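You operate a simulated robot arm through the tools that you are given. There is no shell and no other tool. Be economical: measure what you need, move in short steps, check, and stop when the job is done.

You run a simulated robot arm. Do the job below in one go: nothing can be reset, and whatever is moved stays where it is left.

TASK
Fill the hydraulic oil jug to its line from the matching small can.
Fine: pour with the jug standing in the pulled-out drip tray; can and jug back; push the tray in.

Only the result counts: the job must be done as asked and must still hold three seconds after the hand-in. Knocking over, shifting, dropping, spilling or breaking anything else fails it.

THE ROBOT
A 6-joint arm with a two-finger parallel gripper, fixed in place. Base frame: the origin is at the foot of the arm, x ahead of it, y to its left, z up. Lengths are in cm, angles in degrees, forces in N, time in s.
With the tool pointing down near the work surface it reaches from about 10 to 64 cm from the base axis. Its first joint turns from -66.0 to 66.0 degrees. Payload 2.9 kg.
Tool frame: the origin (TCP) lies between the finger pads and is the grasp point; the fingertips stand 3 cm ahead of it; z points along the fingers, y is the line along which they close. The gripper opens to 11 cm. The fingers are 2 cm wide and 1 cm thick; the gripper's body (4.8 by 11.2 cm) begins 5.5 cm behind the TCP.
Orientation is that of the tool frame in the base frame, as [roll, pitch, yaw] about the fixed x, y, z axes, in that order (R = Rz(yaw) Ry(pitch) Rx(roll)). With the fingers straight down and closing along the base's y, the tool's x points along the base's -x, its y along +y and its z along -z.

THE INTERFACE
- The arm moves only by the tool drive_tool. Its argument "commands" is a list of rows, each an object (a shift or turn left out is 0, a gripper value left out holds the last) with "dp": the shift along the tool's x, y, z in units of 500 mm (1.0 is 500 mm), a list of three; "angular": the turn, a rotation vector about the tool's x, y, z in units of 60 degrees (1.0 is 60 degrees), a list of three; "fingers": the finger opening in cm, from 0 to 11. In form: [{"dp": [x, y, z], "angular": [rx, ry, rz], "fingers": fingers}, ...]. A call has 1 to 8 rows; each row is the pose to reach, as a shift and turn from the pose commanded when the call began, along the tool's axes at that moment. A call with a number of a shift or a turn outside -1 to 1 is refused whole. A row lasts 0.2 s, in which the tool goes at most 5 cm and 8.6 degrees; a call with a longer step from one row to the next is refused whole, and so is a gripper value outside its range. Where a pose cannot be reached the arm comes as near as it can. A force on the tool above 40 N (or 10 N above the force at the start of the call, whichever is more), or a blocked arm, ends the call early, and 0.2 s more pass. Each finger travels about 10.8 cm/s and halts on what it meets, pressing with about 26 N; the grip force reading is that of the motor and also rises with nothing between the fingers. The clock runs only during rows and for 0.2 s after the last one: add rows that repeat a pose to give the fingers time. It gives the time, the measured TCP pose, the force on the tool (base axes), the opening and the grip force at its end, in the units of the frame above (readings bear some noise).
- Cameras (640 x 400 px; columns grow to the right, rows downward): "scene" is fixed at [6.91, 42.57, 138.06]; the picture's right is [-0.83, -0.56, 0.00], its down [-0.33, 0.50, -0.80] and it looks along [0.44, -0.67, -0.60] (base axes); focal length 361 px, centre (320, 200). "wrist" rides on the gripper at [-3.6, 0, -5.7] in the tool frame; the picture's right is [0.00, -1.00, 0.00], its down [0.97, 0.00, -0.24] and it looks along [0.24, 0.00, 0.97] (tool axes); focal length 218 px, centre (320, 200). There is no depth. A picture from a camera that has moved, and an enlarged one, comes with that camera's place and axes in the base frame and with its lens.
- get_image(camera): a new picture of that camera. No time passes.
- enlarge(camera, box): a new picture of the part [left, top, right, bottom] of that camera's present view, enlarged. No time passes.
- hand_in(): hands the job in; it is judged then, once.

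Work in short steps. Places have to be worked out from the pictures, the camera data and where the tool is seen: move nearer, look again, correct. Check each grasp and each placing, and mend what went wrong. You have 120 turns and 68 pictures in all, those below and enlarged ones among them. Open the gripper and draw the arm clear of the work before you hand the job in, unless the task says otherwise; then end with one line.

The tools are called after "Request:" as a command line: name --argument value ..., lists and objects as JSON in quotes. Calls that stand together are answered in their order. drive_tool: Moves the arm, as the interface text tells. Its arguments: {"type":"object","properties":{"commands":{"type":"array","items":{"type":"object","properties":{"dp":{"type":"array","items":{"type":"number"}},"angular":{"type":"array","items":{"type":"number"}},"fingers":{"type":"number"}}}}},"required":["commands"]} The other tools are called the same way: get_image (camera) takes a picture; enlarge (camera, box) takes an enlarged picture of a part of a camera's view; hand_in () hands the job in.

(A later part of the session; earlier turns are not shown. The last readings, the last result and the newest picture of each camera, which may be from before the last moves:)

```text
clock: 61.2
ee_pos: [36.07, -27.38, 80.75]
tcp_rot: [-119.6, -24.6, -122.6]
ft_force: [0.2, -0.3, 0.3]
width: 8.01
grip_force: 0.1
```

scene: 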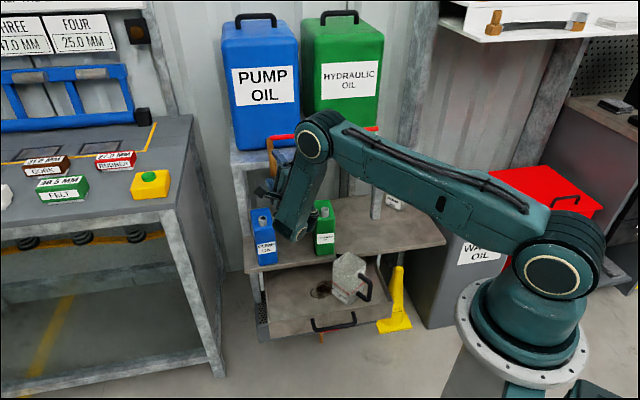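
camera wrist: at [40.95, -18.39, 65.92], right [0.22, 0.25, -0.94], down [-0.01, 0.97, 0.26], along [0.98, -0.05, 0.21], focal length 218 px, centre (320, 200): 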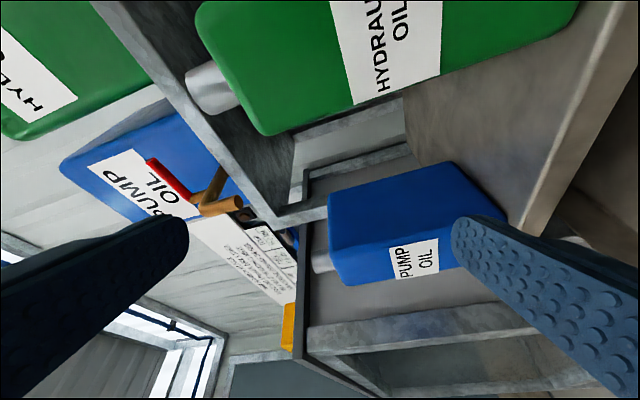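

Rolling −118° works freely: I'll pour toward +e. Rolling back and heading to the can.

Request:
drive_tool --commands '[{"angular": [0, 0, 0.14]}, {"angular": [0, 0, 0.28]}, {"angular": [0, 0, 0.42]}, {"angular": [0, 0, 0.56]}, {"angular": [0, 0, 0.7]}, {"angular": [0, 0, 0.84]}, {"angular": [0, 0, 0.98]}]'

Request:
drive_tool --commands '[{"angular": [0, 0, 0.14]}, {"angular": [0, 0, 0.28]}, {"angular": [0, 0, 0.42]}, {"angular": [0, 0, 0.56]}, {"angular": [0, 0, 0.7]}, {"angular": [0, 0, 0.84]}, {"angular": [0, 0, 0.98], "fingers": 10}]'

Request:
drive_tool --commands '[{"dp": [0, 0.08, -0.02]}, {"dp": [0, 0.16, -0.04]}, {"dp": [0, 0.237, -0.05]}]'

Request:
get_image --camera "wrist"

```text
clock: 62.8
ee_pos: [36.07, -27.4, 80.57]
tcp_rot: [-120.6, 27.6, -151.3]
ft_force: [0.4, 0.0, 0.3]
width: 8.0
grip_force: 0.0
```

```text
clock: 64.4
ee_pos: [36.04, -27.44, 80.66]
tcp_rot: [179.6, 63.1, 133.8]
ft_force: [-0.2, 1.0, 0.3]
width: 10.01
grip_force: 0.0
```

```text
clock: 65.2
ee_pos: [42.92, -17.69, 81.92]
tcp_rot: [180.0, 63.2, 134.1]
ft_force: [-0.5, -0.3, 0.3]
width: 10.01
grip_force: 0.1
```

```text
35 pictures are left
camera wrist: at [40.6, -15.14, 87.65], right [-0.72, -0.69, 0.0], down [-0.45, 0.47, -0.76], along [0.53, -0.54, -0.65], focal length 218 px, centre (320, 200)
```

wrist: 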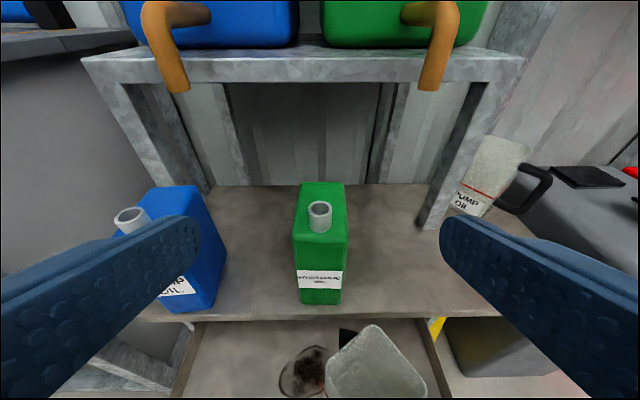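

Can centre e≈18.0, front face n≈-53.4, top z≈69.8. I move to the pre-grasp point 8 cm back along the tool axis.

Request:
drive_tool --commands '[{"dp": [0.055, 0.001, 0.07]}, {"dp": [0.11, 0.002, 0.14]}, {"dp": [0.165, 0.003, 0.218]}, {"dp": [0.165, 0.003, 0.218]}]'

Request:
get_image --camera "wrist"

```text
clock: 66.2
ee_pos: [47.36, -21.8, 69.52]
tcp_rot: [180.0, 63.2, 134.2]
ft_force: [0.4, 0.2, 0.4]
width: 9.99
grip_force: 0.0
```

```text
34 pictures are left
camera wrist: at [44.9, -19.23, 75.17], right [-0.72, -0.7, 0.0], down [-0.45, 0.47, -0.76], along [0.53, -0.54, -0.65], focal length 218 px, centre (320, 200)
```

wrist: 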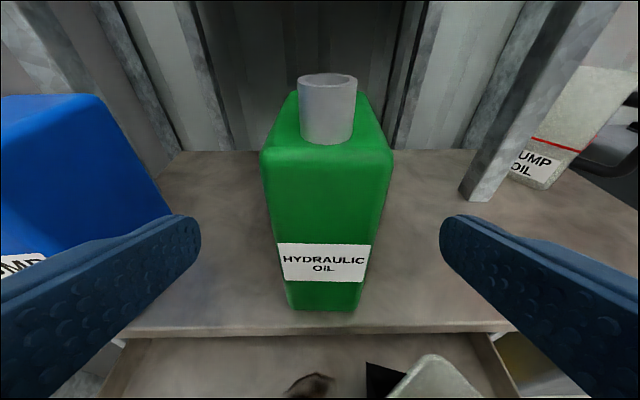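

Well centred. To keep the wrist camera clear of the spout I advance only 6.7 cm, then close.

Request:
drive_tool --commands '[{"dp": [0, -0.004, 0.04]}, {"dp": [0, -0.004, 0.08]}, {"dp": [0, -0.004, 0.11]}, {"dp": [0, -0.004, 0.134]}, {"dp": [0, -0.004, 0.134]}]'

Request:
get_image --camera "wrist"

Request:
enlarge --camera "scene" --box '[270, 170, 430, 280]'

```text
clock: 67.4
ee_pos: [51.43, -26.35, 66.59]
tcp_rot: [180.0, 63.2, 134.0]
ft_force: [-0.6, -0.2, -0.3]
width: 10.0
grip_force: 0.0
```

```text
33 pictures are left
camera wrist: at [49.05, -23.73, 72.22], right [-0.72, -0.7, 0.0], down [-0.45, 0.47, -0.76], along [0.53, -0.54, -0.65], focal length 218 px, centre (320, 200)
```

wrist: 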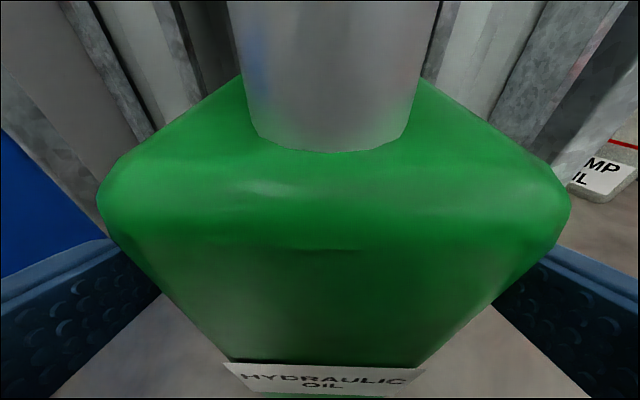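

```text
3.64 times, centred on (350, 225) of scene
camera zoom: at [6.91, 42.57, 138.06], right [-0.83, -0.56, 0.0], down [-0.33, 0.5, -0.8], along [0.44, -0.67, -0.6], focal length 1313 px, centre (211, 109)
```

zoom: 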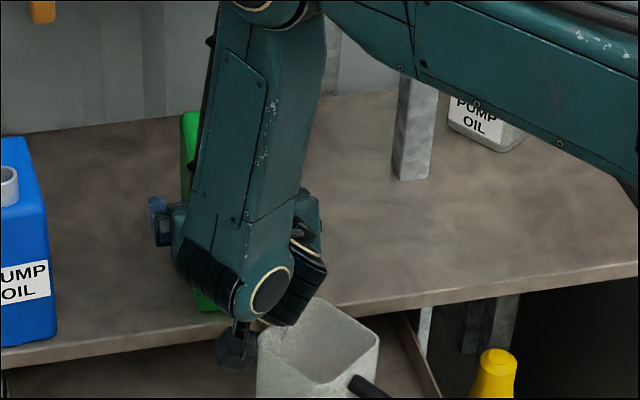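

Fingers straddle the can's shoulders with clearance to the spout. I close the grip.

Request:
drive_tool --commands '[{"fingers": 7}, {"fingers": 4}, {"fingers": 4}, {"fingers": 4}]'

```text
clock: 68.4
ee_pos: [51.4, -26.33, 66.45]
tcp_rot: [-180.0, 63.3, 134.1]
ft_force: [-1.2, -1.6, 1.0]
width: 6.0
grip_force: 26.0
```

Gripped at 6.0 cm. I lift slowly.

Request:
drive_tool --commands '[{"dp": [-0.018, 0, -0.009]}, {"dp": [-0.054, 0, -0.027]}, {"dp": [-0.107, 0, -0.054]}, {"dp": [-0.161, 0, -0.081]}, {"dp": [-0.214, 0, -0.108]}, {"dp": [-0.25, 0, -0.126]}, {"dp": [-0.25, 0, -0.126]}]'

Request:
get_image --camera "wrist"

```text
clock: 70.0
ee_pos: [51.27, -26.05, 80.47]
tcp_rot: [180.0, 63.3, 134.2]
ft_force: [0.1, -0.2, -5.5]
width: 5.98
grip_force: 26.4
```

```text
31 pictures are left
camera wrist: at [48.9, -23.47, 86.29], right [-0.72, -0.7, 0.0], down [-0.45, 0.47, -0.76], along [0.53, -0.54, -0.65], focal length 218 px, centre (320, 200)
```

wrist: 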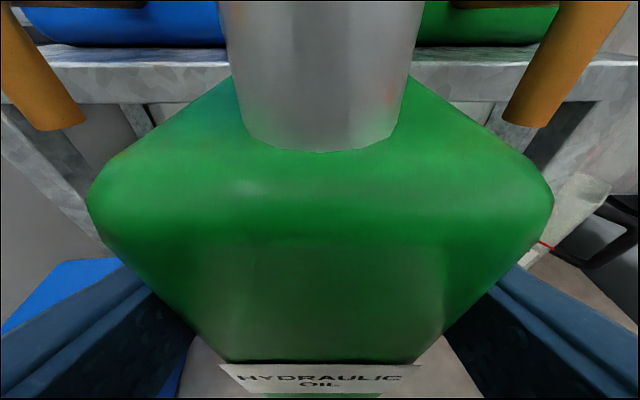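

Full can weighs ~5.5 N. I carry it upright to beside/above the jug.

Request:
drive_tool --commands '[{"dp": [0.012, -0.026, -0.023]}, {"dp": [0.028, -0.062, -0.055]}, {"dp": [0.045, -0.1, -0.09]}, {"dp": [0.062, -0.14, -0.124]}, {"dp": [0.077, -0.172, -0.152]}, {"dp": [0.083, -0.186, -0.164]}]'

Request:
enlarge --camera "scene" --box '[260, 170, 420, 340]'

```text
clock: 71.4
ee_pos: [38.11, -26.05, 80.57]
tcp_rot: [179.7, 63.1, 134.0]
ft_force: [-0.7, 0.5, -4.5]
width: 5.97
grip_force: 26.3
```

```text
2.35 times, centred on (340, 255) of scene
camera zoom: at [6.92, 42.57, 138.06], right [-0.83, -0.56, 0.0], down [-0.33, 0.5, -0.8], along [0.44, -0.67, -0.6], focal length 849 px, centre (273, 71)
```

zoom: 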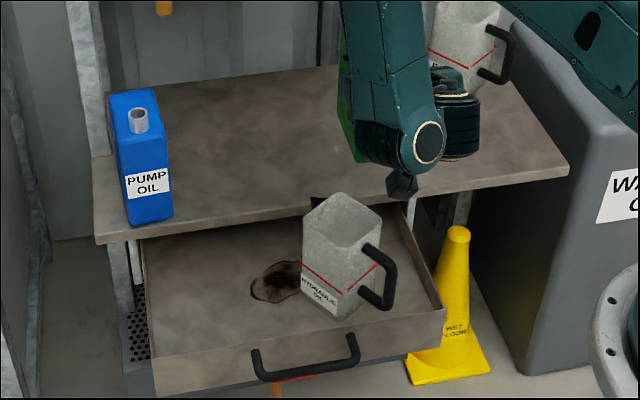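

The jug centre reads e≈12.4, n≈-44.7. I start rolling to 40° while lowering so the spout stays over the jug.

Request:
drive_tool --commands '[{"dp": [0.031, 0.001, 0.014], "angular": [0, 0, -0.133]}, {"dp": [0.062, 0.002, 0.028], "angular": [0, 0, -0.267]}, {"dp": [0.094, 0.003, 0.043], "angular": [0, 0, -0.4]}, {"dp": [0.125, 0.004, 0.057], "angular": [0, 0, -0.533]}, {"dp": [0.156, 0.005, 0.072], "angular": [0, 0, -0.667]}, {"dp": [0.156, 0.005, 0.072], "angular": [0, 0, -0.667]}]'

Request:
enlarge --camera "scene" --box '[260, 170, 420, 340]'

Request:
get_image --camera "wrist"

```text
clock: 72.8
ee_pos: [38.21, -25.62, 71.9]
tcp_rot: [-128.1, 42.9, -164.0]
ft_force: [0.7, 1.0, -5.3]
width: 5.97
grip_force: 26.2
```

```text
2.35 times, centred on (340, 255) of scene
camera zoom: at [6.92, 42.57, 138.06], right [-0.83, -0.56, 0.0], down [-0.33, 0.5, -0.8], along [0.44, -0.67, -0.6], focal length 849 px, centre (273, 71)
```

zoom: 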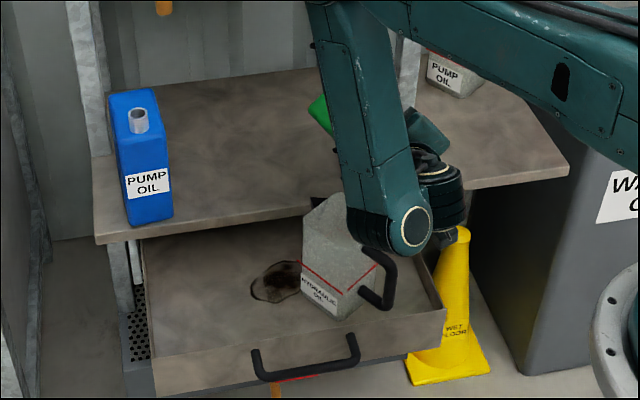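

```text
28 pictures are left
camera wrist: at [37.21, -21.16, 76.91], right [-0.35, -0.74, 0.58], down [-0.83, -0.04, -0.55], along [0.43, -0.67, -0.6], focal length 218 px, centre (320, 200)
```

wrist: 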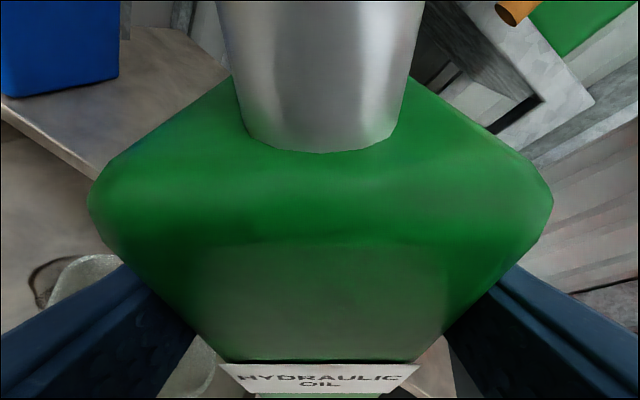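

No spill so far, nothing poured yet (weight unchanged). I continue to 60°, lowering slightly.

Request:
drive_tool --commands '[{"dp": [0.019, 0.001, 0.012], "angular": [0, 0, -0.111]}, {"dp": [0.038, 0.003, 0.025], "angular": [0, 0, -0.222]}, {"dp": [0.057, 0.004, 0.037], "angular": [0, 0, -0.333]}, {"dp": [0.057, 0.004, 0.037], "angular": [0, 0, -0.333]}]'

Request:
enlarge --camera "scene" --box '[260, 170, 420, 340]'

```text
clock: 73.8
ee_pos: [37.44, -27.27, 69.15]
tcp_rot: [-120.2, 26.5, -150.5]
ft_force: [0.0, 0.0, -5.2]
width: 5.98
grip_force: 25.8
```

```text
2.35 times, centred on (340, 255) of scene
camera zoom: at [6.92, 42.57, 138.06], right [-0.83, -0.56, 0.0], down [-0.33, 0.5, -0.8], along [0.44, -0.67, -0.6], focal length 849 px, centre (273, 71)
```

zoom: 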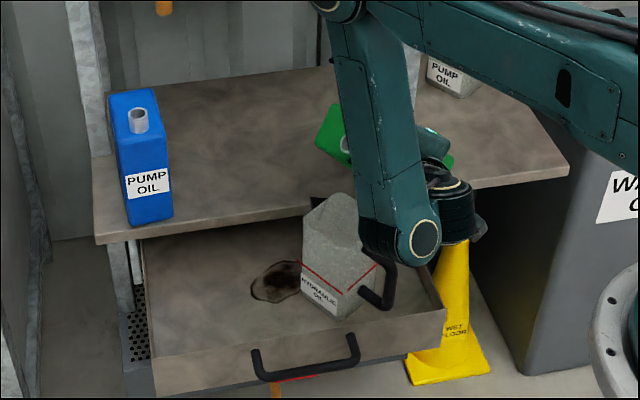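

Spout tip measured at e≈12.2, n≈-44.5: right over the jug. I continue to 75° and hold briefly.

Request:
drive_tool --commands '[{"dp": [0.008, 0.004, 0.008], "angular": [0, 0, -0.083]}, {"dp": [0.017, 0.008, 0.017], "angular": [0, 0, -0.167]}, {"dp": [0.025, 0.012, 0.025], "angular": [0, 0, -0.25]}, {"dp": [0.025, 0.012, 0.025], "angular": [0, 0, -0.25]}, {"dp": [0.025, 0.012, 0.025], "angular": [0, 0, -0.25]}]'

Request:
enlarge --camera "scene" --box '[310, 200, 400, 300]'

```text
clock: 75.0
ee_pos: [37.3, -28.37, 67.48]
tcp_rot: [-117.7, 13.3, -142.8]
ft_force: [-0.1, -0.9, -4.6]
width: 5.97
grip_force: 26.2
```

```text
4.00 times, centred on (355, 250) of scene
camera zoom: at [6.92, 42.57, 138.06], right [-0.83, -0.56, 0.0], down [-0.33, 0.5, -0.8], along [0.44, -0.67, -0.6], focal length 1444 px, centre (180, 0)
```

zoom: 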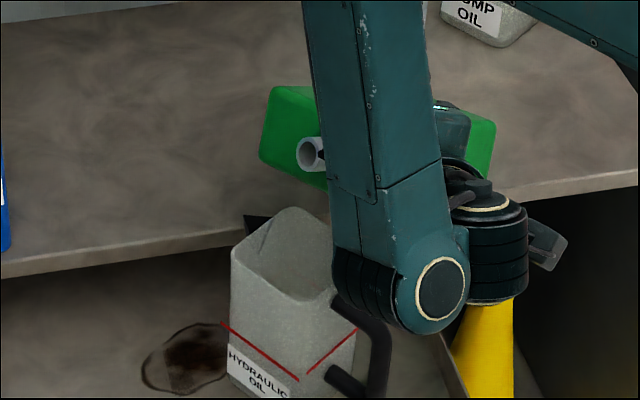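

Still not pouring visibly (tilt ≈66°). I go on by 10° and hold.

Request:
drive_tool --commands '[{"dp": [0.002, 0.002, 0.006], "angular": [0, 0, -0.083]}, {"dp": [0.003, 0.005, 0.012], "angular": [0, 0, -0.167]}, {"dp": [0.003, 0.005, 0.012], "angular": [0, 0, -0.167]}, {"dp": [0.003, 0.005, 0.012], "angular": [0, 0, -0.167]}]'

Request:
enlarge --camera "scene" --box '[310, 200, 400, 300]'

```text
clock: 76.0
ee_pos: [37.54, -28.49, 66.97]
tcp_rot: [-116.9, 4.5, -138.2]
ft_force: [0.2, 0.4, -5.5]
width: 5.97
grip_force: 26.1
```

```text
4.00 times, centred on (355, 250) of scene
camera zoom: at [6.92, 42.57, 138.06], right [-0.83, -0.56, 0.0], down [-0.33, 0.5, -0.8], along [0.44, -0.67, -0.6], focal length 1444 px, centre (180, 0)
```

zoom: 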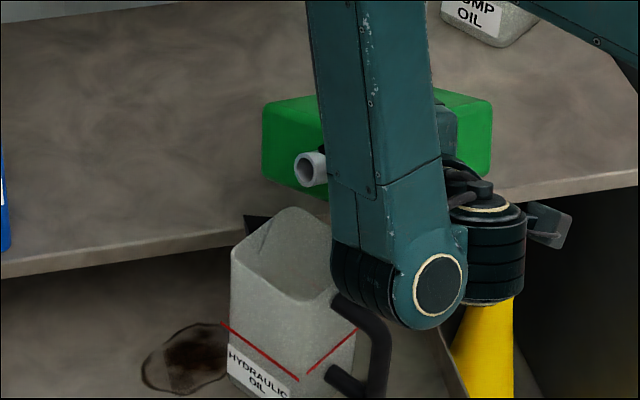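

Request:
drive_tool --commands '[{"dp": [0, -0.002, 0.004], "angular": [0, 0, -0.083]}, {"dp": [0, -0.004, 0.008], "angular": [0, 0, -0.167]}, {"dp": [0, -0.004, 0.008], "angular": [0, 0, -0.167]}, {"dp": [0, -0.004, 0.008], "angular": [0, 0, -0.167]}]'

Request:
enlarge --camera "scene" --box '[310, 200, 400, 300]'

```text
clock: 77.0
ee_pos: [37.86, -28.89, 66.92]
tcp_rot: [-116.9, -4.6, -133.6]
ft_force: [0.6, -0.5, -3.9]
width: 5.98
grip_force: 26.2
```

```text
4.00 times, centred on (355, 250) of scene
camera zoom: at [6.92, 42.57, 138.06], right [-0.83, -0.56, 0.0], down [-0.33, 0.5, -0.8], along [0.44, -0.67, -0.6], focal length 1444 px, centre (180, 0)
```

zoom: 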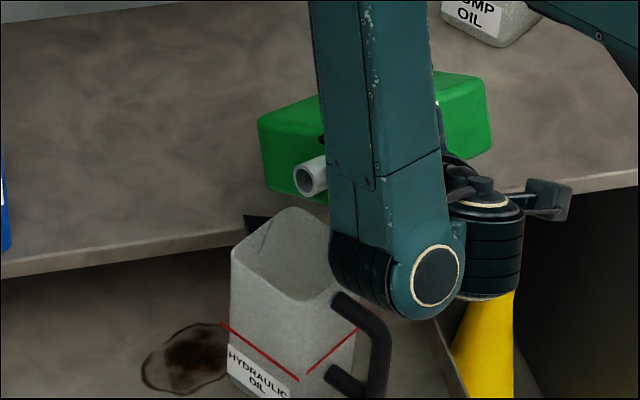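

Request:
drive_tool --commands '[{"dp": [0, -0.002, 0.004], "angular": [0, 0, -0.083]}, {"dp": [0, -0.004, 0.007], "angular": [0, 0, -0.167]}, {"dp": [0, -0.004, 0.007], "angular": [0, 0, -0.167]}, {"dp": [0, -0.004, 0.007], "angular": [0, 0, -0.167]}]'

Request:
enlarge --camera "scene" --box '[310, 200, 400, 300]'

```text
clock: 78.0
ee_pos: [38.19, -29.16, 66.88]
tcp_rot: [-117.6, -13.4, -129.0]
ft_force: [0.4, 0.5, -5.1]
width: 5.99
grip_force: 25.9
```

```text
4.00 times, centred on (355, 250) of scene
camera zoom: at [6.92, 42.57, 138.06], right [-0.83, -0.56, 0.0], down [-0.33, 0.5, -0.8], along [0.44, -0.67, -0.6], focal length 1444 px, centre (180, 0)
```

zoom: 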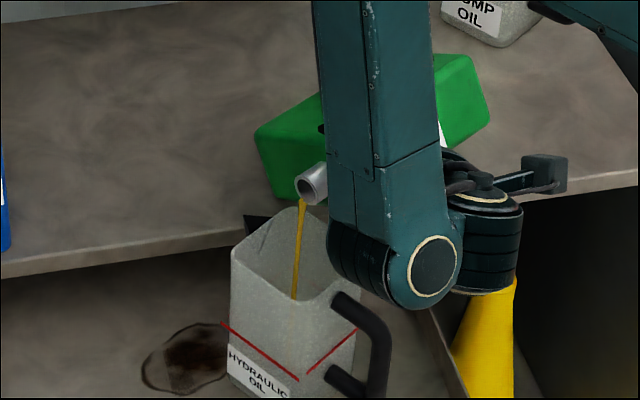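

Oil is now streaming into the jug. I hold this angle and watch the level.

Request:
drive_tool --commands '[{"dp": [0, 0, 0]}, {"dp": [0, 0, 0]}, {"dp": [0, 0, 0]}, {"dp": [0, 0, 0]}]'

Request:
enlarge --camera "scene" --box '[310, 220, 380, 310]'

```text
clock: 79.0
ee_pos: [38.08, -29.08, 66.86]
tcp_rot: [-117.6, -13.4, -128.9]
ft_force: [0.8, -0.6, -4.4]
width: 5.99
grip_force: 26.0
```

```text
4.44 times, centred on (345, 265) of scene
camera zoom: at [6.92, 42.57, 138.06], right [-0.83, -0.56, 0.0], down [-0.33, 0.5, -0.8], along [0.44, -0.67, -0.6], focal length 1604 px, centre (209, -89)
```

zoom: 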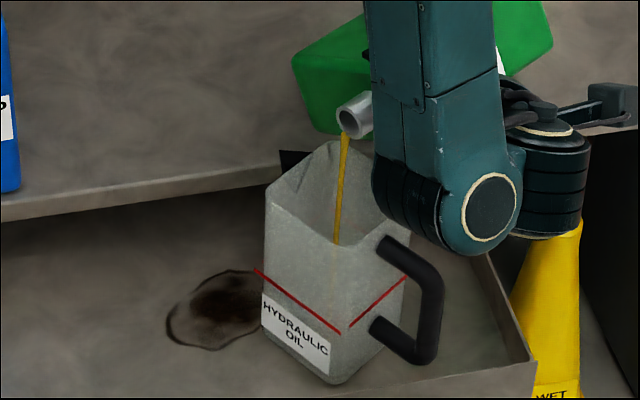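

Still flowing, level still low. I hold about 1.6 s more.

Request:
drive_tool --commands '[{"dp": [0, 0, 0]}, {"dp": [0, 0, 0]}, {"dp": [0, 0, 0]}, {"dp": [0, 0, 0]}, {"dp": [0, 0, 0]}, {"dp": [0, 0, 0]}, {"dp": [0, 0, 0]}]'

Request:
enlarge --camera "scene" --box '[310, 220, 380, 310]'

```text
clock: 80.6
ee_pos: [38.17, -29.17, 66.87]
tcp_rot: [-117.6, -13.4, -129.0]
ft_force: [0.1, 0.0, -3.8]
width: 5.99
grip_force: 26.2
```

```text
4.44 times, centred on (345, 265) of scene
camera zoom: at [6.92, 42.57, 138.06], right [-0.83, -0.56, 0.0], down [-0.33, 0.5, -0.8], along [0.44, -0.67, -0.6], focal length 1604 px, centre (209, -89)
```

zoom: 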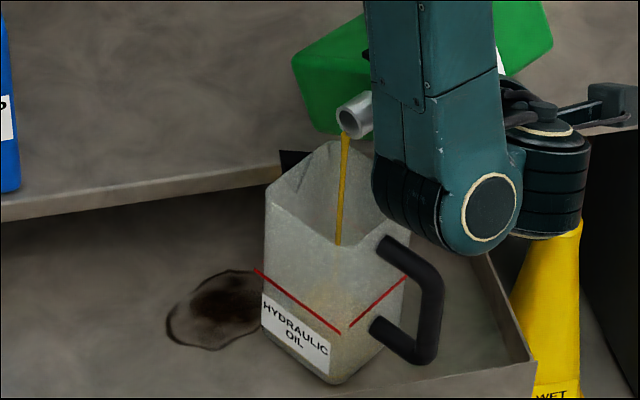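

Request:
enlarge --camera "scene" --box '[320, 245, 362, 308]'

```text
6.35 times, centred on (341, 276) of scene
camera zoom: at [6.92, 42.57, 138.06], right [-0.83, -0.56, 0.0], down [-0.33, 0.5, -0.8], along [0.44, -0.67, -0.6], focal length 2292 px, centre (187, -286)
```

zoom: 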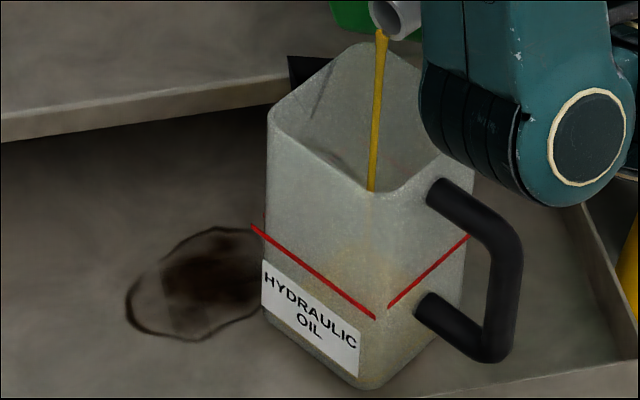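

The tint suggests the level is a quarter or so of the way. I keep pouring 1.6 s and look again.

Request:
drive_tool --commands '[{"dp": [0, 0, 0]}, {"dp": [0, 0, 0]}, {"dp": [0, 0, 0]}, {"dp": [0, 0, 0]}, {"dp": [0, 0, 0]}, {"dp": [0, 0, 0]}, {"dp": [0, 0, 0]}]'

Request:
enlarge --camera "scene" --box '[320, 245, 362, 308]'

```text
clock: 82.2
ee_pos: [38.15, -29.22, 66.95]
tcp_rot: [-117.6, -13.4, -128.9]
ft_force: [0.1, 0.2, -4.5]
width: 5.99
grip_force: 25.7
```

```text
6.35 times, centred on (341, 276) of scene
camera zoom: at [6.92, 42.57, 138.06], right [-0.83, -0.56, 0.0], down [-0.33, 0.5, -0.8], along [0.44, -0.67, -0.6], focal length 2292 px, centre (187, -286)
```

zoom: 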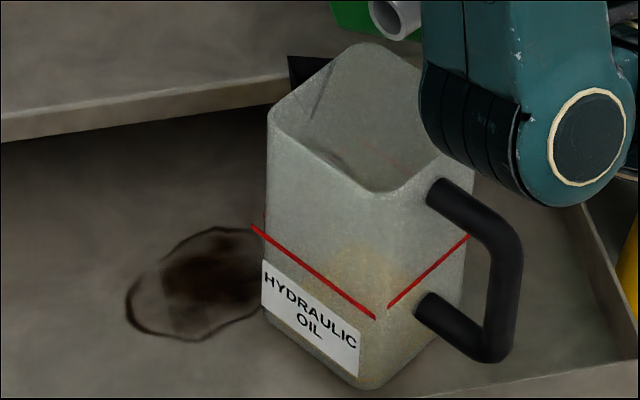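

Flow has stopped at this angle, level still below the line. I tilt 7° more and hold.

Request:
drive_tool --commands '[{"dp": [-0.001, -0.002, 0.002], "angular": [0, 0, -0.06]}, {"dp": [-0.003, -0.004, 0.005], "angular": [0, 0, -0.117]}, {"dp": [-0.003, -0.004, 0.005], "angular": [0, 0, -0.117]}, {"dp": [-0.003, -0.004, 0.005], "angular": [0, 0, -0.117]}, {"dp": [-0.003, -0.004, 0.005], "angular": [0, 0, -0.117]}, {"dp": [-0.003, -0.004, 0.005], "angular": [0, 0, -0.117]}, {"dp": [-0.003, -0.004, 0.005], "angular": [0, 0, -0.117]}]'

Request:
enlarge --camera "scene" --box '[320, 245, 362, 308]'

```text
clock: 83.8
ee_pos: [38.51, -29.28, 66.85]
tcp_rot: [-118.6, -19.6, -125.4]
ft_force: [2.6, 0.4, 1.7]
width: 6.02
grip_force: 25.7
```

```text
6.35 times, centred on (341, 276) of scene
camera zoom: at [6.91, 42.57, 138.06], right [-0.83, -0.56, 0.0], down [-0.33, 0.5, -0.8], along [0.44, -0.67, -0.6], focal length 2292 px, centre (187, -286)
```

zoom: 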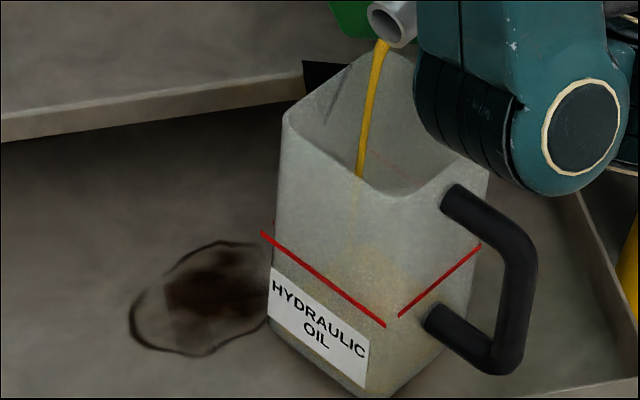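

Something is pressing down on the jug (force changed, jug leans slightly). I raise straight up 1.5 cm at once.

Request:
drive_tool --commands '[{"dp": [0.005, -0.012, -0.007]}, {"dp": [0.01, -0.025, -0.0135]}]'

Request:
enlarge --camera "scene" --box '[290, 220, 380, 308]'

```text
clock: 84.4
ee_pos: [38.43, -29.31, 68.56]
tcp_rot: [-118.7, -19.7, -125.5]
ft_force: [-1.5, -0.1, -4.6]
width: 5.99
grip_force: 26.2
```

```text
4.55 times, centred on (335, 264) of scene
camera zoom: at [6.92, 42.57, 138.06], right [-0.83, -0.56, 0.0], down [-0.33, 0.5, -0.8], along [0.44, -0.67, -0.6], focal length 1641 px, centre (252, -91)
```

zoom: 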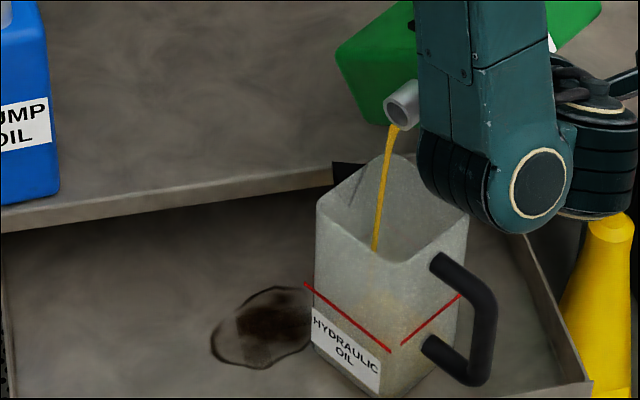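

Free again and the jug stands; stream still lands inside. I hold.

Request:
drive_tool --commands '[{"dp": [0, 0, 0]}, {"dp": [0, 0, 0]}, {"dp": [0, 0, 0]}, {"dp": [0, 0, 0]}, {"dp": [0, 0, 0]}, {"dp": [0, 0, 0]}]'

Request:
enlarge --camera "scene" --box '[320, 245, 362, 308]'

```text
clock: 85.8
ee_pos: [38.43, -29.28, 68.44]
tcp_rot: [-118.5, -19.7, -125.4]
ft_force: [-0.5, -0.3, -4.7]
width: 6.01
grip_force: 26.3
```

```text
6.35 times, centred on (341, 276) of scene
camera zoom: at [6.92, 42.57, 138.06], right [-0.83, -0.56, 0.0], down [-0.33, 0.5, -0.8], along [0.44, -0.67, -0.6], focal length 2292 px, centre (187, -286)
```

zoom: 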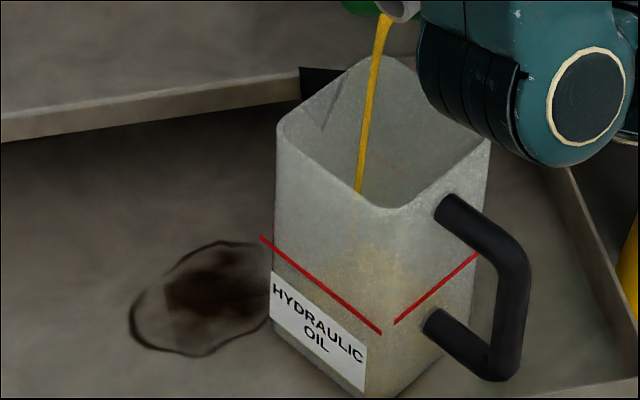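

Level looks about 40–50% of the way to the line. I keep holding 1.6 s.

Request:
drive_tool --commands '[{"dp": [0, 0, 0]}, {"dp": [0, 0, 0]}, {"dp": [0, 0, 0]}, {"dp": [0, 0, 0]}, {"dp": [0, 0, 0]}, {"dp": [0, 0, 0]}, {"dp": [0, 0, 0]}]'

Request:
enlarge --camera "scene" --box '[320, 245, 362, 308]'

```text
clock: 87.4
ee_pos: [38.38, -29.32, 68.55]
tcp_rot: [-118.5, -19.5, -125.5]
ft_force: [0.6, 0.4, -4.0]
width: 6.01
grip_force: 25.8
```

```text
6.35 times, centred on (341, 276) of scene
camera zoom: at [6.92, 42.57, 138.06], right [-0.83, -0.56, 0.0], down [-0.33, 0.5, -0.8], along [0.44, -0.67, -0.6], focal length 2292 px, centre (187, -286)
```

zoom: 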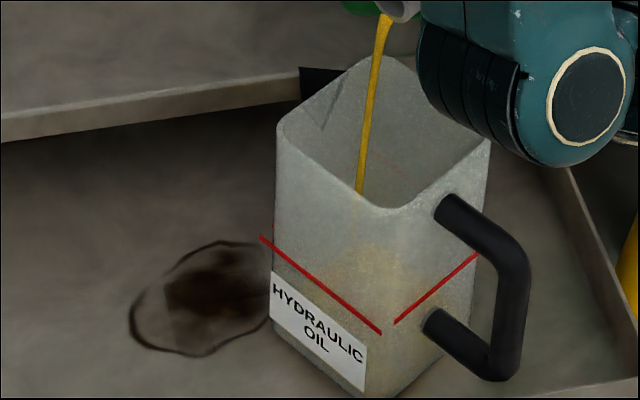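

Level rises slowly. I hold ~3.2 s before the next look.

Request:
drive_tool --commands '[{"dp": [0, 0, 0]}, {"dp": [0, 0, 0]}, {"dp": [0, 0, 0]}, {"dp": [0, 0, 0]}, {"dp": [0, 0, 0]}, {"dp": [0, 0, 0]}, {"dp": [0, 0, 0]}]'

Request:
drive_tool --commands '[{"dp": [0, 0, 0]}, {"dp": [0, 0, 0]}, {"dp": [0, 0, 0]}, {"dp": [0, 0, 0]}, {"dp": [0, 0, 0]}, {"dp": [0, 0, 0]}, {"dp": [0, 0, 0]}]'

Request:
enlarge --camera "scene" --box '[320, 245, 362, 308]'

```text
clock: 89.0
ee_pos: [38.52, -29.3, 68.44]
tcp_rot: [-118.7, -19.6, -125.5]
ft_force: [0.7, -0.2, -4.2]
width: 5.98
grip_force: 26.1
```

```text
clock: 90.6
ee_pos: [38.45, -29.32, 68.55]
tcp_rot: [-118.6, -19.6, -125.6]
ft_force: [0.7, -0.7, -3.7]
width: 6.02
grip_force: 26.1
```

```text
6.35 times, centred on (341, 276) of scene
camera zoom: at [6.92, 42.57, 138.06], right [-0.83, -0.56, 0.0], down [-0.33, 0.5, -0.8], along [0.44, -0.67, -0.6], focal length 2292 px, centre (187, -286)
```

zoom: 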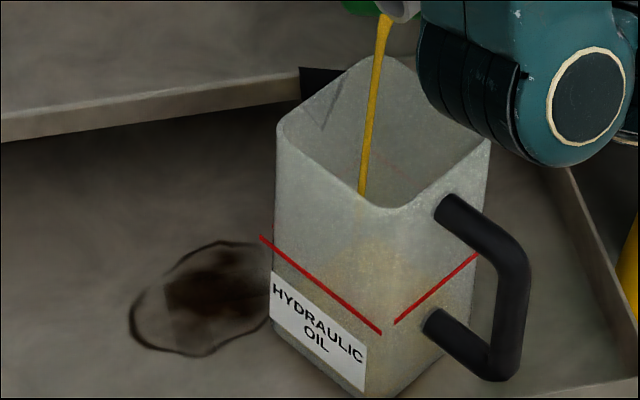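

Flow has thinned with level still under the line (surface not visible through the mouth). I tilt 6° more and raise 0.5 cm.

Request:
drive_tool --commands '[{"dp": [0.002, -0.004, -0.002], "angular": [0, 0, -0.05]}, {"dp": [0.004, -0.008, -0.005], "angular": [0, 0, -0.1]}, {"dp": [0.004, -0.008, -0.005], "angular": [0, 0, -0.1]}, {"dp": [0.004, -0.008, -0.005], "angular": [0, 0, -0.1]}, {"dp": [0.004, -0.008, -0.005], "angular": [0, 0, -0.1]}, {"dp": [0.004, -0.008, -0.005], "angular": [0, 0, -0.1]}, {"dp": [0.004, -0.008, -0.005], "angular": [0, 0, -0.1]}]'

Request:
enlarge --camera "scene" --box '[315, 230, 365, 308]'

```text
clock: 92.2
ee_pos: [38.5, -29.27, 68.99]
tcp_rot: [-119.8, -24.8, -122.3]
ft_force: [-0.5, 0.2, -3.9]
width: 5.99
grip_force: 26.0
```

```text
5.13 times, centred on (340, 269) of scene
camera zoom: at [6.92, 42.57, 138.06], right [-0.83, -0.56, 0.0], down [-0.33, 0.5, -0.8], along [0.44, -0.67, -0.6], focal length 1851 px, centre (217, -154)
```

zoom: 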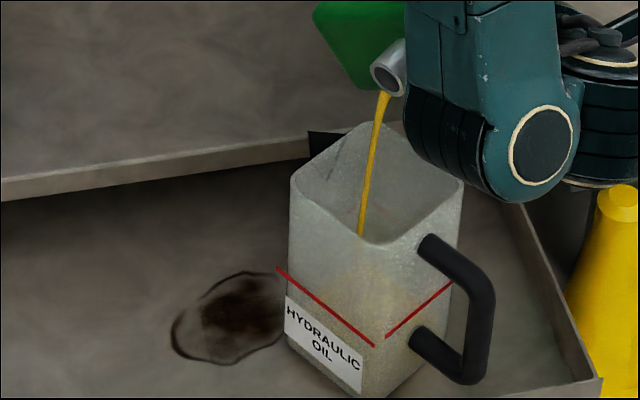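

Request:
drive_tool --commands '[{"dp": [0, 0, 0]}, {"dp": [0, 0, 0]}, {"dp": [0, 0, 0]}, {"dp": [0, 0, 0]}, {"dp": [0, 0, 0]}, {"dp": [0, 0, 0]}, {"dp": [0, 0, 0]}]'

Request:
enlarge --camera "scene" --box '[320, 245, 362, 308]'

```text
clock: 93.8
ee_pos: [38.48, -29.24, 69.1]
tcp_rot: [-119.7, -24.7, -122.4]
ft_force: [0.2, 0.4, -4.6]
width: 5.97
grip_force: 25.6
```

```text
6.35 times, centred on (341, 276) of scene
camera zoom: at [6.92, 42.57, 138.06], right [-0.83, -0.56, 0.0], down [-0.33, 0.5, -0.8], along [0.44, -0.67, -0.6], focal length 2292 px, centre (187, -286)
```

zoom: 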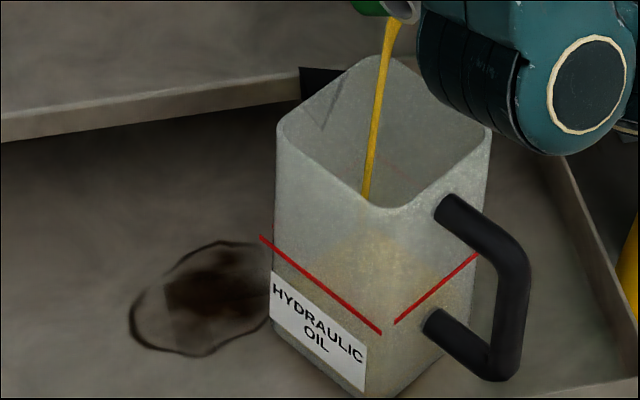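

About half way. Holding ~3.2 s more.

Request:
drive_tool --commands '[{"dp": [0, 0, 0]}, {"dp": [0, 0, 0]}, {"dp": [0, 0, 0]}, {"dp": [0, 0, 0]}, {"dp": [0, 0, 0]}, {"dp": [0, 0, 0]}, {"dp": [0, 0, 0]}]'

Request:
drive_tool --commands '[{"dp": [0, 0, 0]}, {"dp": [0, 0, 0]}, {"dp": [0, 0, 0]}, {"dp": [0, 0, 0]}, {"dp": [0, 0, 0]}, {"dp": [0, 0, 0]}, {"dp": [0, 0, 0]}]'

Request:
enlarge --camera "scene" --box '[320, 245, 362, 308]'

```text
clock: 95.4
ee_pos: [38.67, -29.3, 68.99]
tcp_rot: [-119.9, -24.8, -122.4]
ft_force: [0.2, 0.8, -3.9]
width: 6.0
grip_force: 26.0
```

```text
clock: 97.0
ee_pos: [38.42, -29.36, 68.99]
tcp_rot: [-119.8, -24.8, -122.4]
ft_force: [-0.1, 0.0, -2.7]
width: 5.97
grip_force: 26.3
```

```text
6.35 times, centred on (341, 276) of scene
camera zoom: at [6.92, 42.57, 138.06], right [-0.83, -0.56, 0.0], down [-0.33, 0.5, -0.8], along [0.44, -0.67, -0.6], focal length 2292 px, centre (187, -286)
```

zoom: 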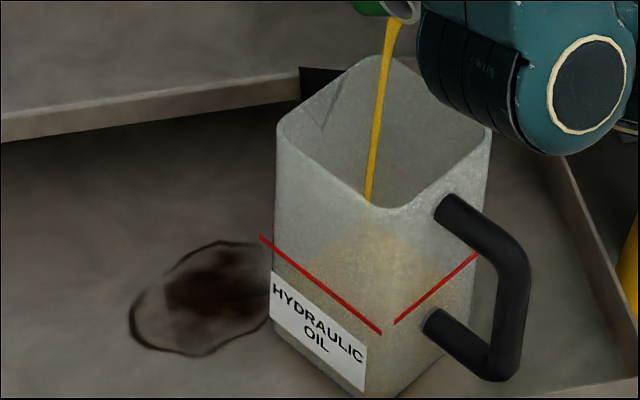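

Still rising slowly (~55–60%). I hold three more intervals (4.8 s).

Request:
drive_tool --commands '[{"dp": [0, 0, 0]}, {"dp": [0, 0, 0]}, {"dp": [0, 0, 0]}, {"dp": [0, 0, 0]}, {"dp": [0, 0, 0]}, {"dp": [0, 0, 0]}, {"dp": [0, 0, 0]}]'

Request:
drive_tool --commands '[{"dp": [0, 0, 0]}, {"dp": [0, 0, 0]}, {"dp": [0, 0, 0]}, {"dp": [0, 0, 0]}, {"dp": [0, 0, 0]}, {"dp": [0, 0, 0]}, {"dp": [0, 0, 0]}]'

Request:
drive_tool --commands '[{"dp": [0, 0, 0]}, {"dp": [0, 0, 0]}, {"dp": [0, 0, 0]}, {"dp": [0, 0, 0]}, {"dp": [0, 0, 0]}, {"dp": [0, 0, 0]}, {"dp": [0, 0, 0]}]'

Request:
enlarge --camera "scene" --box '[320, 245, 362, 308]'

```text
clock: 98.6
ee_pos: [38.41, -29.32, 68.99]
tcp_rot: [-119.7, -24.7, -122.4]
ft_force: [-0.1, 0.1, -3.2]
width: 5.98
grip_force: 26.1
```

```text
clock: 100.2
ee_pos: [38.54, -29.32, 69.04]
tcp_rot: [-119.8, -24.8, -122.5]
ft_force: [1.0, 0.4, -3.6]
width: 5.96
grip_force: 25.9
```

```text
clock: 101.8
ee_pos: [38.51, -29.24, 69.01]
tcp_rot: [-119.8, -24.8, -122.4]
ft_force: [0.0, 0.5, -3.1]
width: 6.0
grip_force: 26.0
```

```text
6.35 times, centred on (341, 276) of scene
camera zoom: at [6.92, 42.57, 138.06], right [-0.83, -0.56, 0.0], down [-0.33, 0.5, -0.8], along [0.44, -0.67, -0.6], focal length 2292 px, centre (187, -286)
```

zoom: 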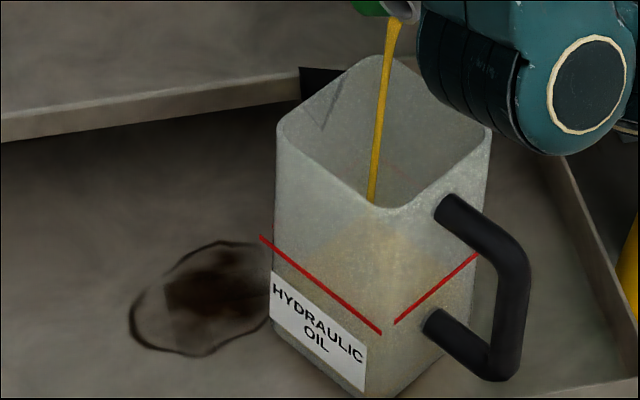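

The level is nearing: far-side ghost of the red line is at row ≈170, surface back corner ≈205 (~65%). I tilt 6° more to speed up the flow.

Request:
drive_tool --commands '[{"dp": [-0.001, -0.007, 0], "angular": [0, 0, -0.05]}, {"dp": [-0.002, -0.014, 0.001], "angular": [0, 0, -0.1]}, {"dp": [-0.002, -0.014, 0.001], "angular": [0, 0, -0.1]}]'

```text
clock: 102.6
ee_pos: [39.02, -29.26, 69.43]
tcp_rot: [-121.4, -30.0, -118.9]
ft_force: [0.0, 1.1, -3.5]
width: 5.99
grip_force: 26.0
```

Request:
drive_tool --commands '[{"dp": [0, 0, 0]}, {"dp": [0, 0, 0]}, {"dp": [0, 0, 0]}, {"dp": [0, 0, 0]}, {"dp": [0, 0, 0]}, {"dp": [0, 0, 0]}, {"dp": [0, 0, 0]}]'

Request:
enlarge --camera "scene" --box '[320, 245, 362, 308]'

```text
clock: 104.2
ee_pos: [38.99, -29.09, 69.28]
tcp_rot: [-121.4, -29.9, -118.9]
ft_force: [0.6, -0.3, -3.7]
width: 5.98
grip_force: 25.8
```

```text
6.35 times, centred on (341, 276) of scene
camera zoom: at [6.92, 42.57, 138.06], right [-0.83, -0.56, 0.0], down [-0.33, 0.5, -0.8], along [0.44, -0.67, -0.6], focal length 2292 px, centre (187, -286)
```

zoom: 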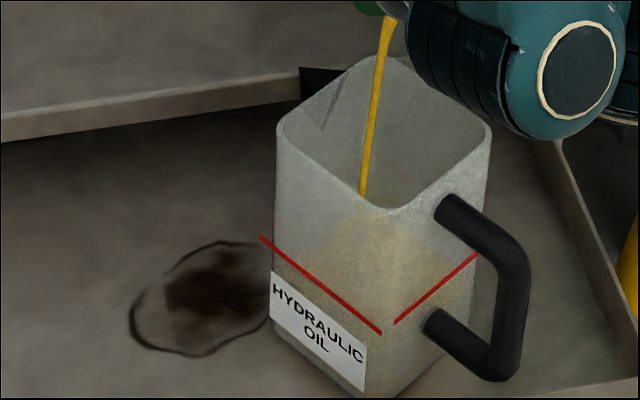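

About 70%. I hold 4.8 s more at this stronger flow, then look.

Request:
drive_tool --commands '[{"dp": [0, 0, 0]}, {"dp": [0, 0, 0]}, {"dp": [0, 0, 0]}, {"dp": [0, 0, 0]}, {"dp": [0, 0, 0]}, {"dp": [0, 0, 0]}, {"dp": [0, 0, 0]}]'

Request:
drive_tool --commands '[{"dp": [0, 0, 0]}, {"dp": [0, 0, 0]}, {"dp": [0, 0, 0]}, {"dp": [0, 0, 0]}, {"dp": [0, 0, 0]}, {"dp": [0, 0, 0]}, {"dp": [0, 0, 0]}]'

Request:
drive_tool --commands '[{"dp": [0, 0, 0]}, {"dp": [0, 0, 0]}, {"dp": [0, 0, 0]}, {"dp": [0, 0, 0]}, {"dp": [0, 0, 0]}, {"dp": [0, 0, 0]}]'

Request:
enlarge --camera "scene" --box '[320, 245, 362, 308]'

```text
clock: 105.8
ee_pos: [38.9, -29.12, 69.45]
tcp_rot: [-121.4, -30.0, -118.9]
ft_force: [-0.7, -0.9, -3.7]
width: 5.97
grip_force: 25.8
```

```text
clock: 107.4
ee_pos: [38.95, -29.19, 69.42]
tcp_rot: [-121.5, -30.0, -118.9]
ft_force: [-0.1, 0.3, -4.1]
width: 6.0
grip_force: 25.8
```

```text
clock: 108.8
ee_pos: [38.98, -29.26, 69.39]
tcp_rot: [-121.4, -29.9, -118.9]
ft_force: [0.1, -0.2, -3.0]
width: 5.97
grip_force: 26.3
```

```text
6.35 times, centred on (341, 276) of scene
camera zoom: at [6.92, 42.57, 138.06], right [-0.83, -0.56, 0.0], down [-0.33, 0.5, -0.8], along [0.44, -0.67, -0.6], focal length 2292 px, centre (187, -286)
```

zoom: 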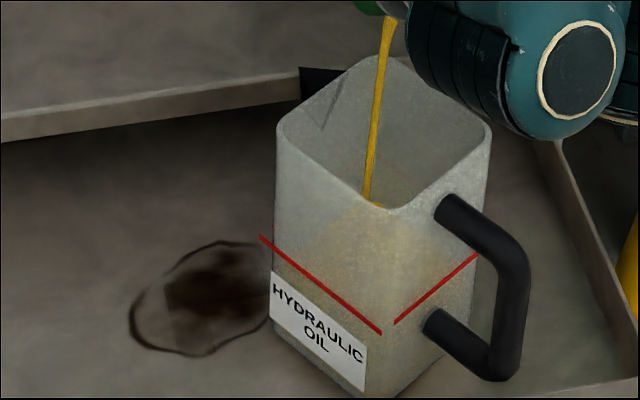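

Surface is now appearing through the mouth (~80%). I hold 4.6 s more and then zoom in on the mouth.

Request:
drive_tool --commands '[{"dp": [0, 0, 0]}, {"dp": [0, 0, 0]}, {"dp": [0, 0, 0]}, {"dp": [0, 0, 0]}, {"dp": [0, 0, 0]}, {"dp": [0, 0, 0]}, {"dp": [0, 0, 0]}]'

Request:
drive_tool --commands '[{"dp": [0, 0, 0]}, {"dp": [0, 0, 0]}, {"dp": [0, 0, 0]}, {"dp": [0, 0, 0]}, {"dp": [0, 0, 0]}, {"dp": [0, 0, 0]}, {"dp": [0, 0, 0]}]'

Request:
drive_tool --commands '[{"dp": [0, 0, 0]}, {"dp": [0, 0, 0]}, {"dp": [0, 0, 0]}, {"dp": [0, 0, 0]}, {"dp": [0, 0, 0]}, {"dp": [0, 0, 0]}]'

Request:
enlarge --camera "scene" --box '[325, 250, 365, 300]'

```text
clock: 110.4
ee_pos: [38.98, -29.16, 69.47]
tcp_rot: [-121.4, -30.0, -118.9]
ft_force: [0.9, -0.1, -4.0]
width: 6.0
grip_force: 26.4
```

```text
clock: 112.0
ee_pos: [38.92, -29.16, 69.49]
tcp_rot: [-121.4, -30.0, -118.9]
ft_force: [0.4, 0.7, -3.3]
width: 5.98
grip_force: 26.1
```

```text
clock: 113.4
ee_pos: [38.92, -29.12, 69.54]
tcp_rot: [-121.5, -30.0, -118.9]
ft_force: [-0.2, -0.4, -2.7]
width: 6.0
grip_force: 26.4
```

```text
8.00 times, centred on (345, 275) of scene
camera zoom: at [6.92, 42.57, 138.06], right [-0.83, -0.56, 0.0], down [-0.33, 0.5, -0.8], along [0.44, -0.67, -0.6], focal length 2888 px, centre (120, -400)
```

zoom: 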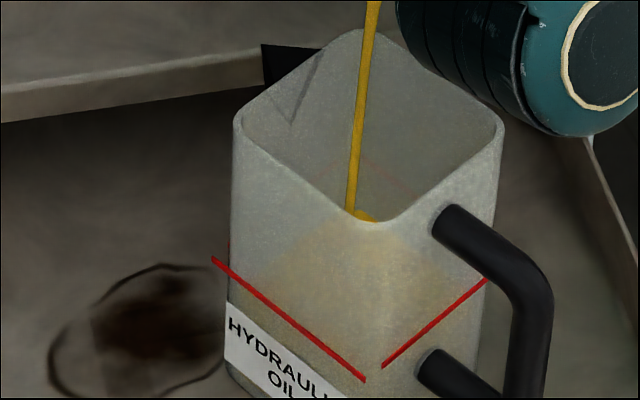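

The surface is visible at the front of the mouth while the far line ghost is ~2 cm higher, so it's only about half full and the flow is slow. I tilt 8° more and hold.

Request:
drive_tool --commands '[{"dp": [-0.001, -0.007, 0], "angular": [0, 0, -0.067]}, {"dp": [-0.002, -0.015, 0.001], "angular": [0, 0, -0.133]}, {"dp": [-0.002, -0.015, 0.001], "angular": [0, 0, -0.133]}, {"dp": [-0.002, -0.015, 0.001], "angular": [0, 0, -0.133]}]'

Request:
drive_tool --commands '[{"dp": [0, 0, 0]}, {"dp": [0, 0, 0]}, {"dp": [0, 0, 0]}, {"dp": [0, 0, 0]}, {"dp": [0, 0, 0]}, {"dp": [0, 0, 0]}, {"dp": [0, 0, 0]}]'

Request:
enlarge --camera "scene" --box '[325, 250, 365, 300]'

```text
clock: 114.4
ee_pos: [39.44, -29.07, 69.96]
tcp_rot: [-124.2, -36.6, -113.7]
ft_force: [-0.3, -0.2, -3.1]
width: 5.98
grip_force: 26.0
```

```text
clock: 116.0
ee_pos: [39.5, -29.07, 69.85]
tcp_rot: [-124.2, -36.7, -113.8]
ft_force: [-0.5, 0.3, -3.0]
width: 6.03
grip_force: 25.6
```

```text
8.00 times, centred on (345, 275) of scene
camera zoom: at [6.92, 42.57, 138.06], right [-0.83, -0.56, 0.0], down [-0.33, 0.5, -0.8], along [0.44, -0.67, -0.6], focal length 2888 px, centre (120, -400)
```

zoom: 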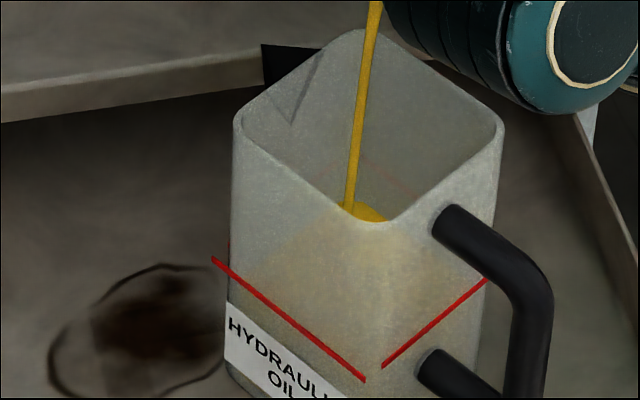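

Rising visibly (≈4 px/s, about 42 px to the far line). I hold 8 s, then look.

Request:
drive_tool --commands '[{"dp": [0, 0, 0]}, {"dp": [0, 0, 0]}, {"dp": [0, 0, 0]}, {"dp": [0, 0, 0]}, {"dp": [0, 0, 0]}, {"dp": [0, 0, 0]}, {"dp": [0, 0, 0]}]'

Request:
drive_tool --commands '[{"dp": [0, 0, 0]}, {"dp": [0, 0, 0]}, {"dp": [0, 0, 0]}, {"dp": [0, 0, 0]}, {"dp": [0, 0, 0]}, {"dp": [0, 0, 0]}, {"dp": [0, 0, 0]}]'

Request:
drive_tool --commands '[{"dp": [0, 0, 0]}, {"dp": [0, 0, 0]}, {"dp": [0, 0, 0]}, {"dp": [0, 0, 0]}, {"dp": [0, 0, 0]}, {"dp": [0, 0, 0]}, {"dp": [0, 0, 0]}]'

Request:
drive_tool --commands '[{"dp": [0, 0, 0]}, {"dp": [0, 0, 0]}, {"dp": [0, 0, 0]}, {"dp": [0, 0, 0]}, {"dp": [0, 0, 0]}, {"dp": [0, 0, 0]}, {"dp": [0, 0, 0]}]'

Request:
enlarge --camera "scene" --box '[325, 250, 365, 300]'

```text
clock: 117.6
ee_pos: [39.52, -29.15, 70.01]
tcp_rot: [-124.1, -36.7, -113.8]
ft_force: [0.3, -0.1, -2.7]
width: 6.0
grip_force: 26.3
```

```text
clock: 119.2
ee_pos: [39.43, -29.06, 69.84]
tcp_rot: [-124.2, -36.7, -113.8]
ft_force: [1.3, 0.6, -2.7]
width: 5.99
grip_force: 26.1
```

```text
clock: 120.8
ee_pos: [39.47, -29.1, 69.89]
tcp_rot: [-124.2, -36.8, -113.7]
ft_force: [-0.6, 0.6, -2.6]
width: 6.0
grip_force: 25.5
```

```text
clock: 122.4
ee_pos: [39.53, -29.02, 69.98]
tcp_rot: [-124.2, -36.7, -113.9]
ft_force: [0.1, -0.2, -3.3]
width: 5.98
grip_force: 26.8
```

```text
8.00 times, centred on (345, 275) of scene
camera zoom: at [6.92, 42.57, 138.06], right [-0.83, -0.56, 0.0], down [-0.33, 0.5, -0.8], along [0.44, -0.67, -0.6], focal length 2888 px, centre (120, -400)
```

zoom: 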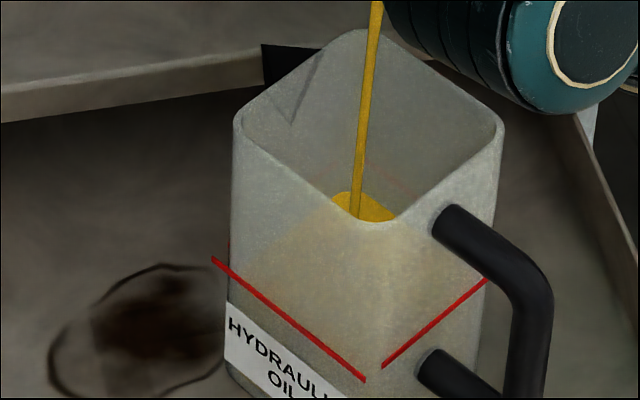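

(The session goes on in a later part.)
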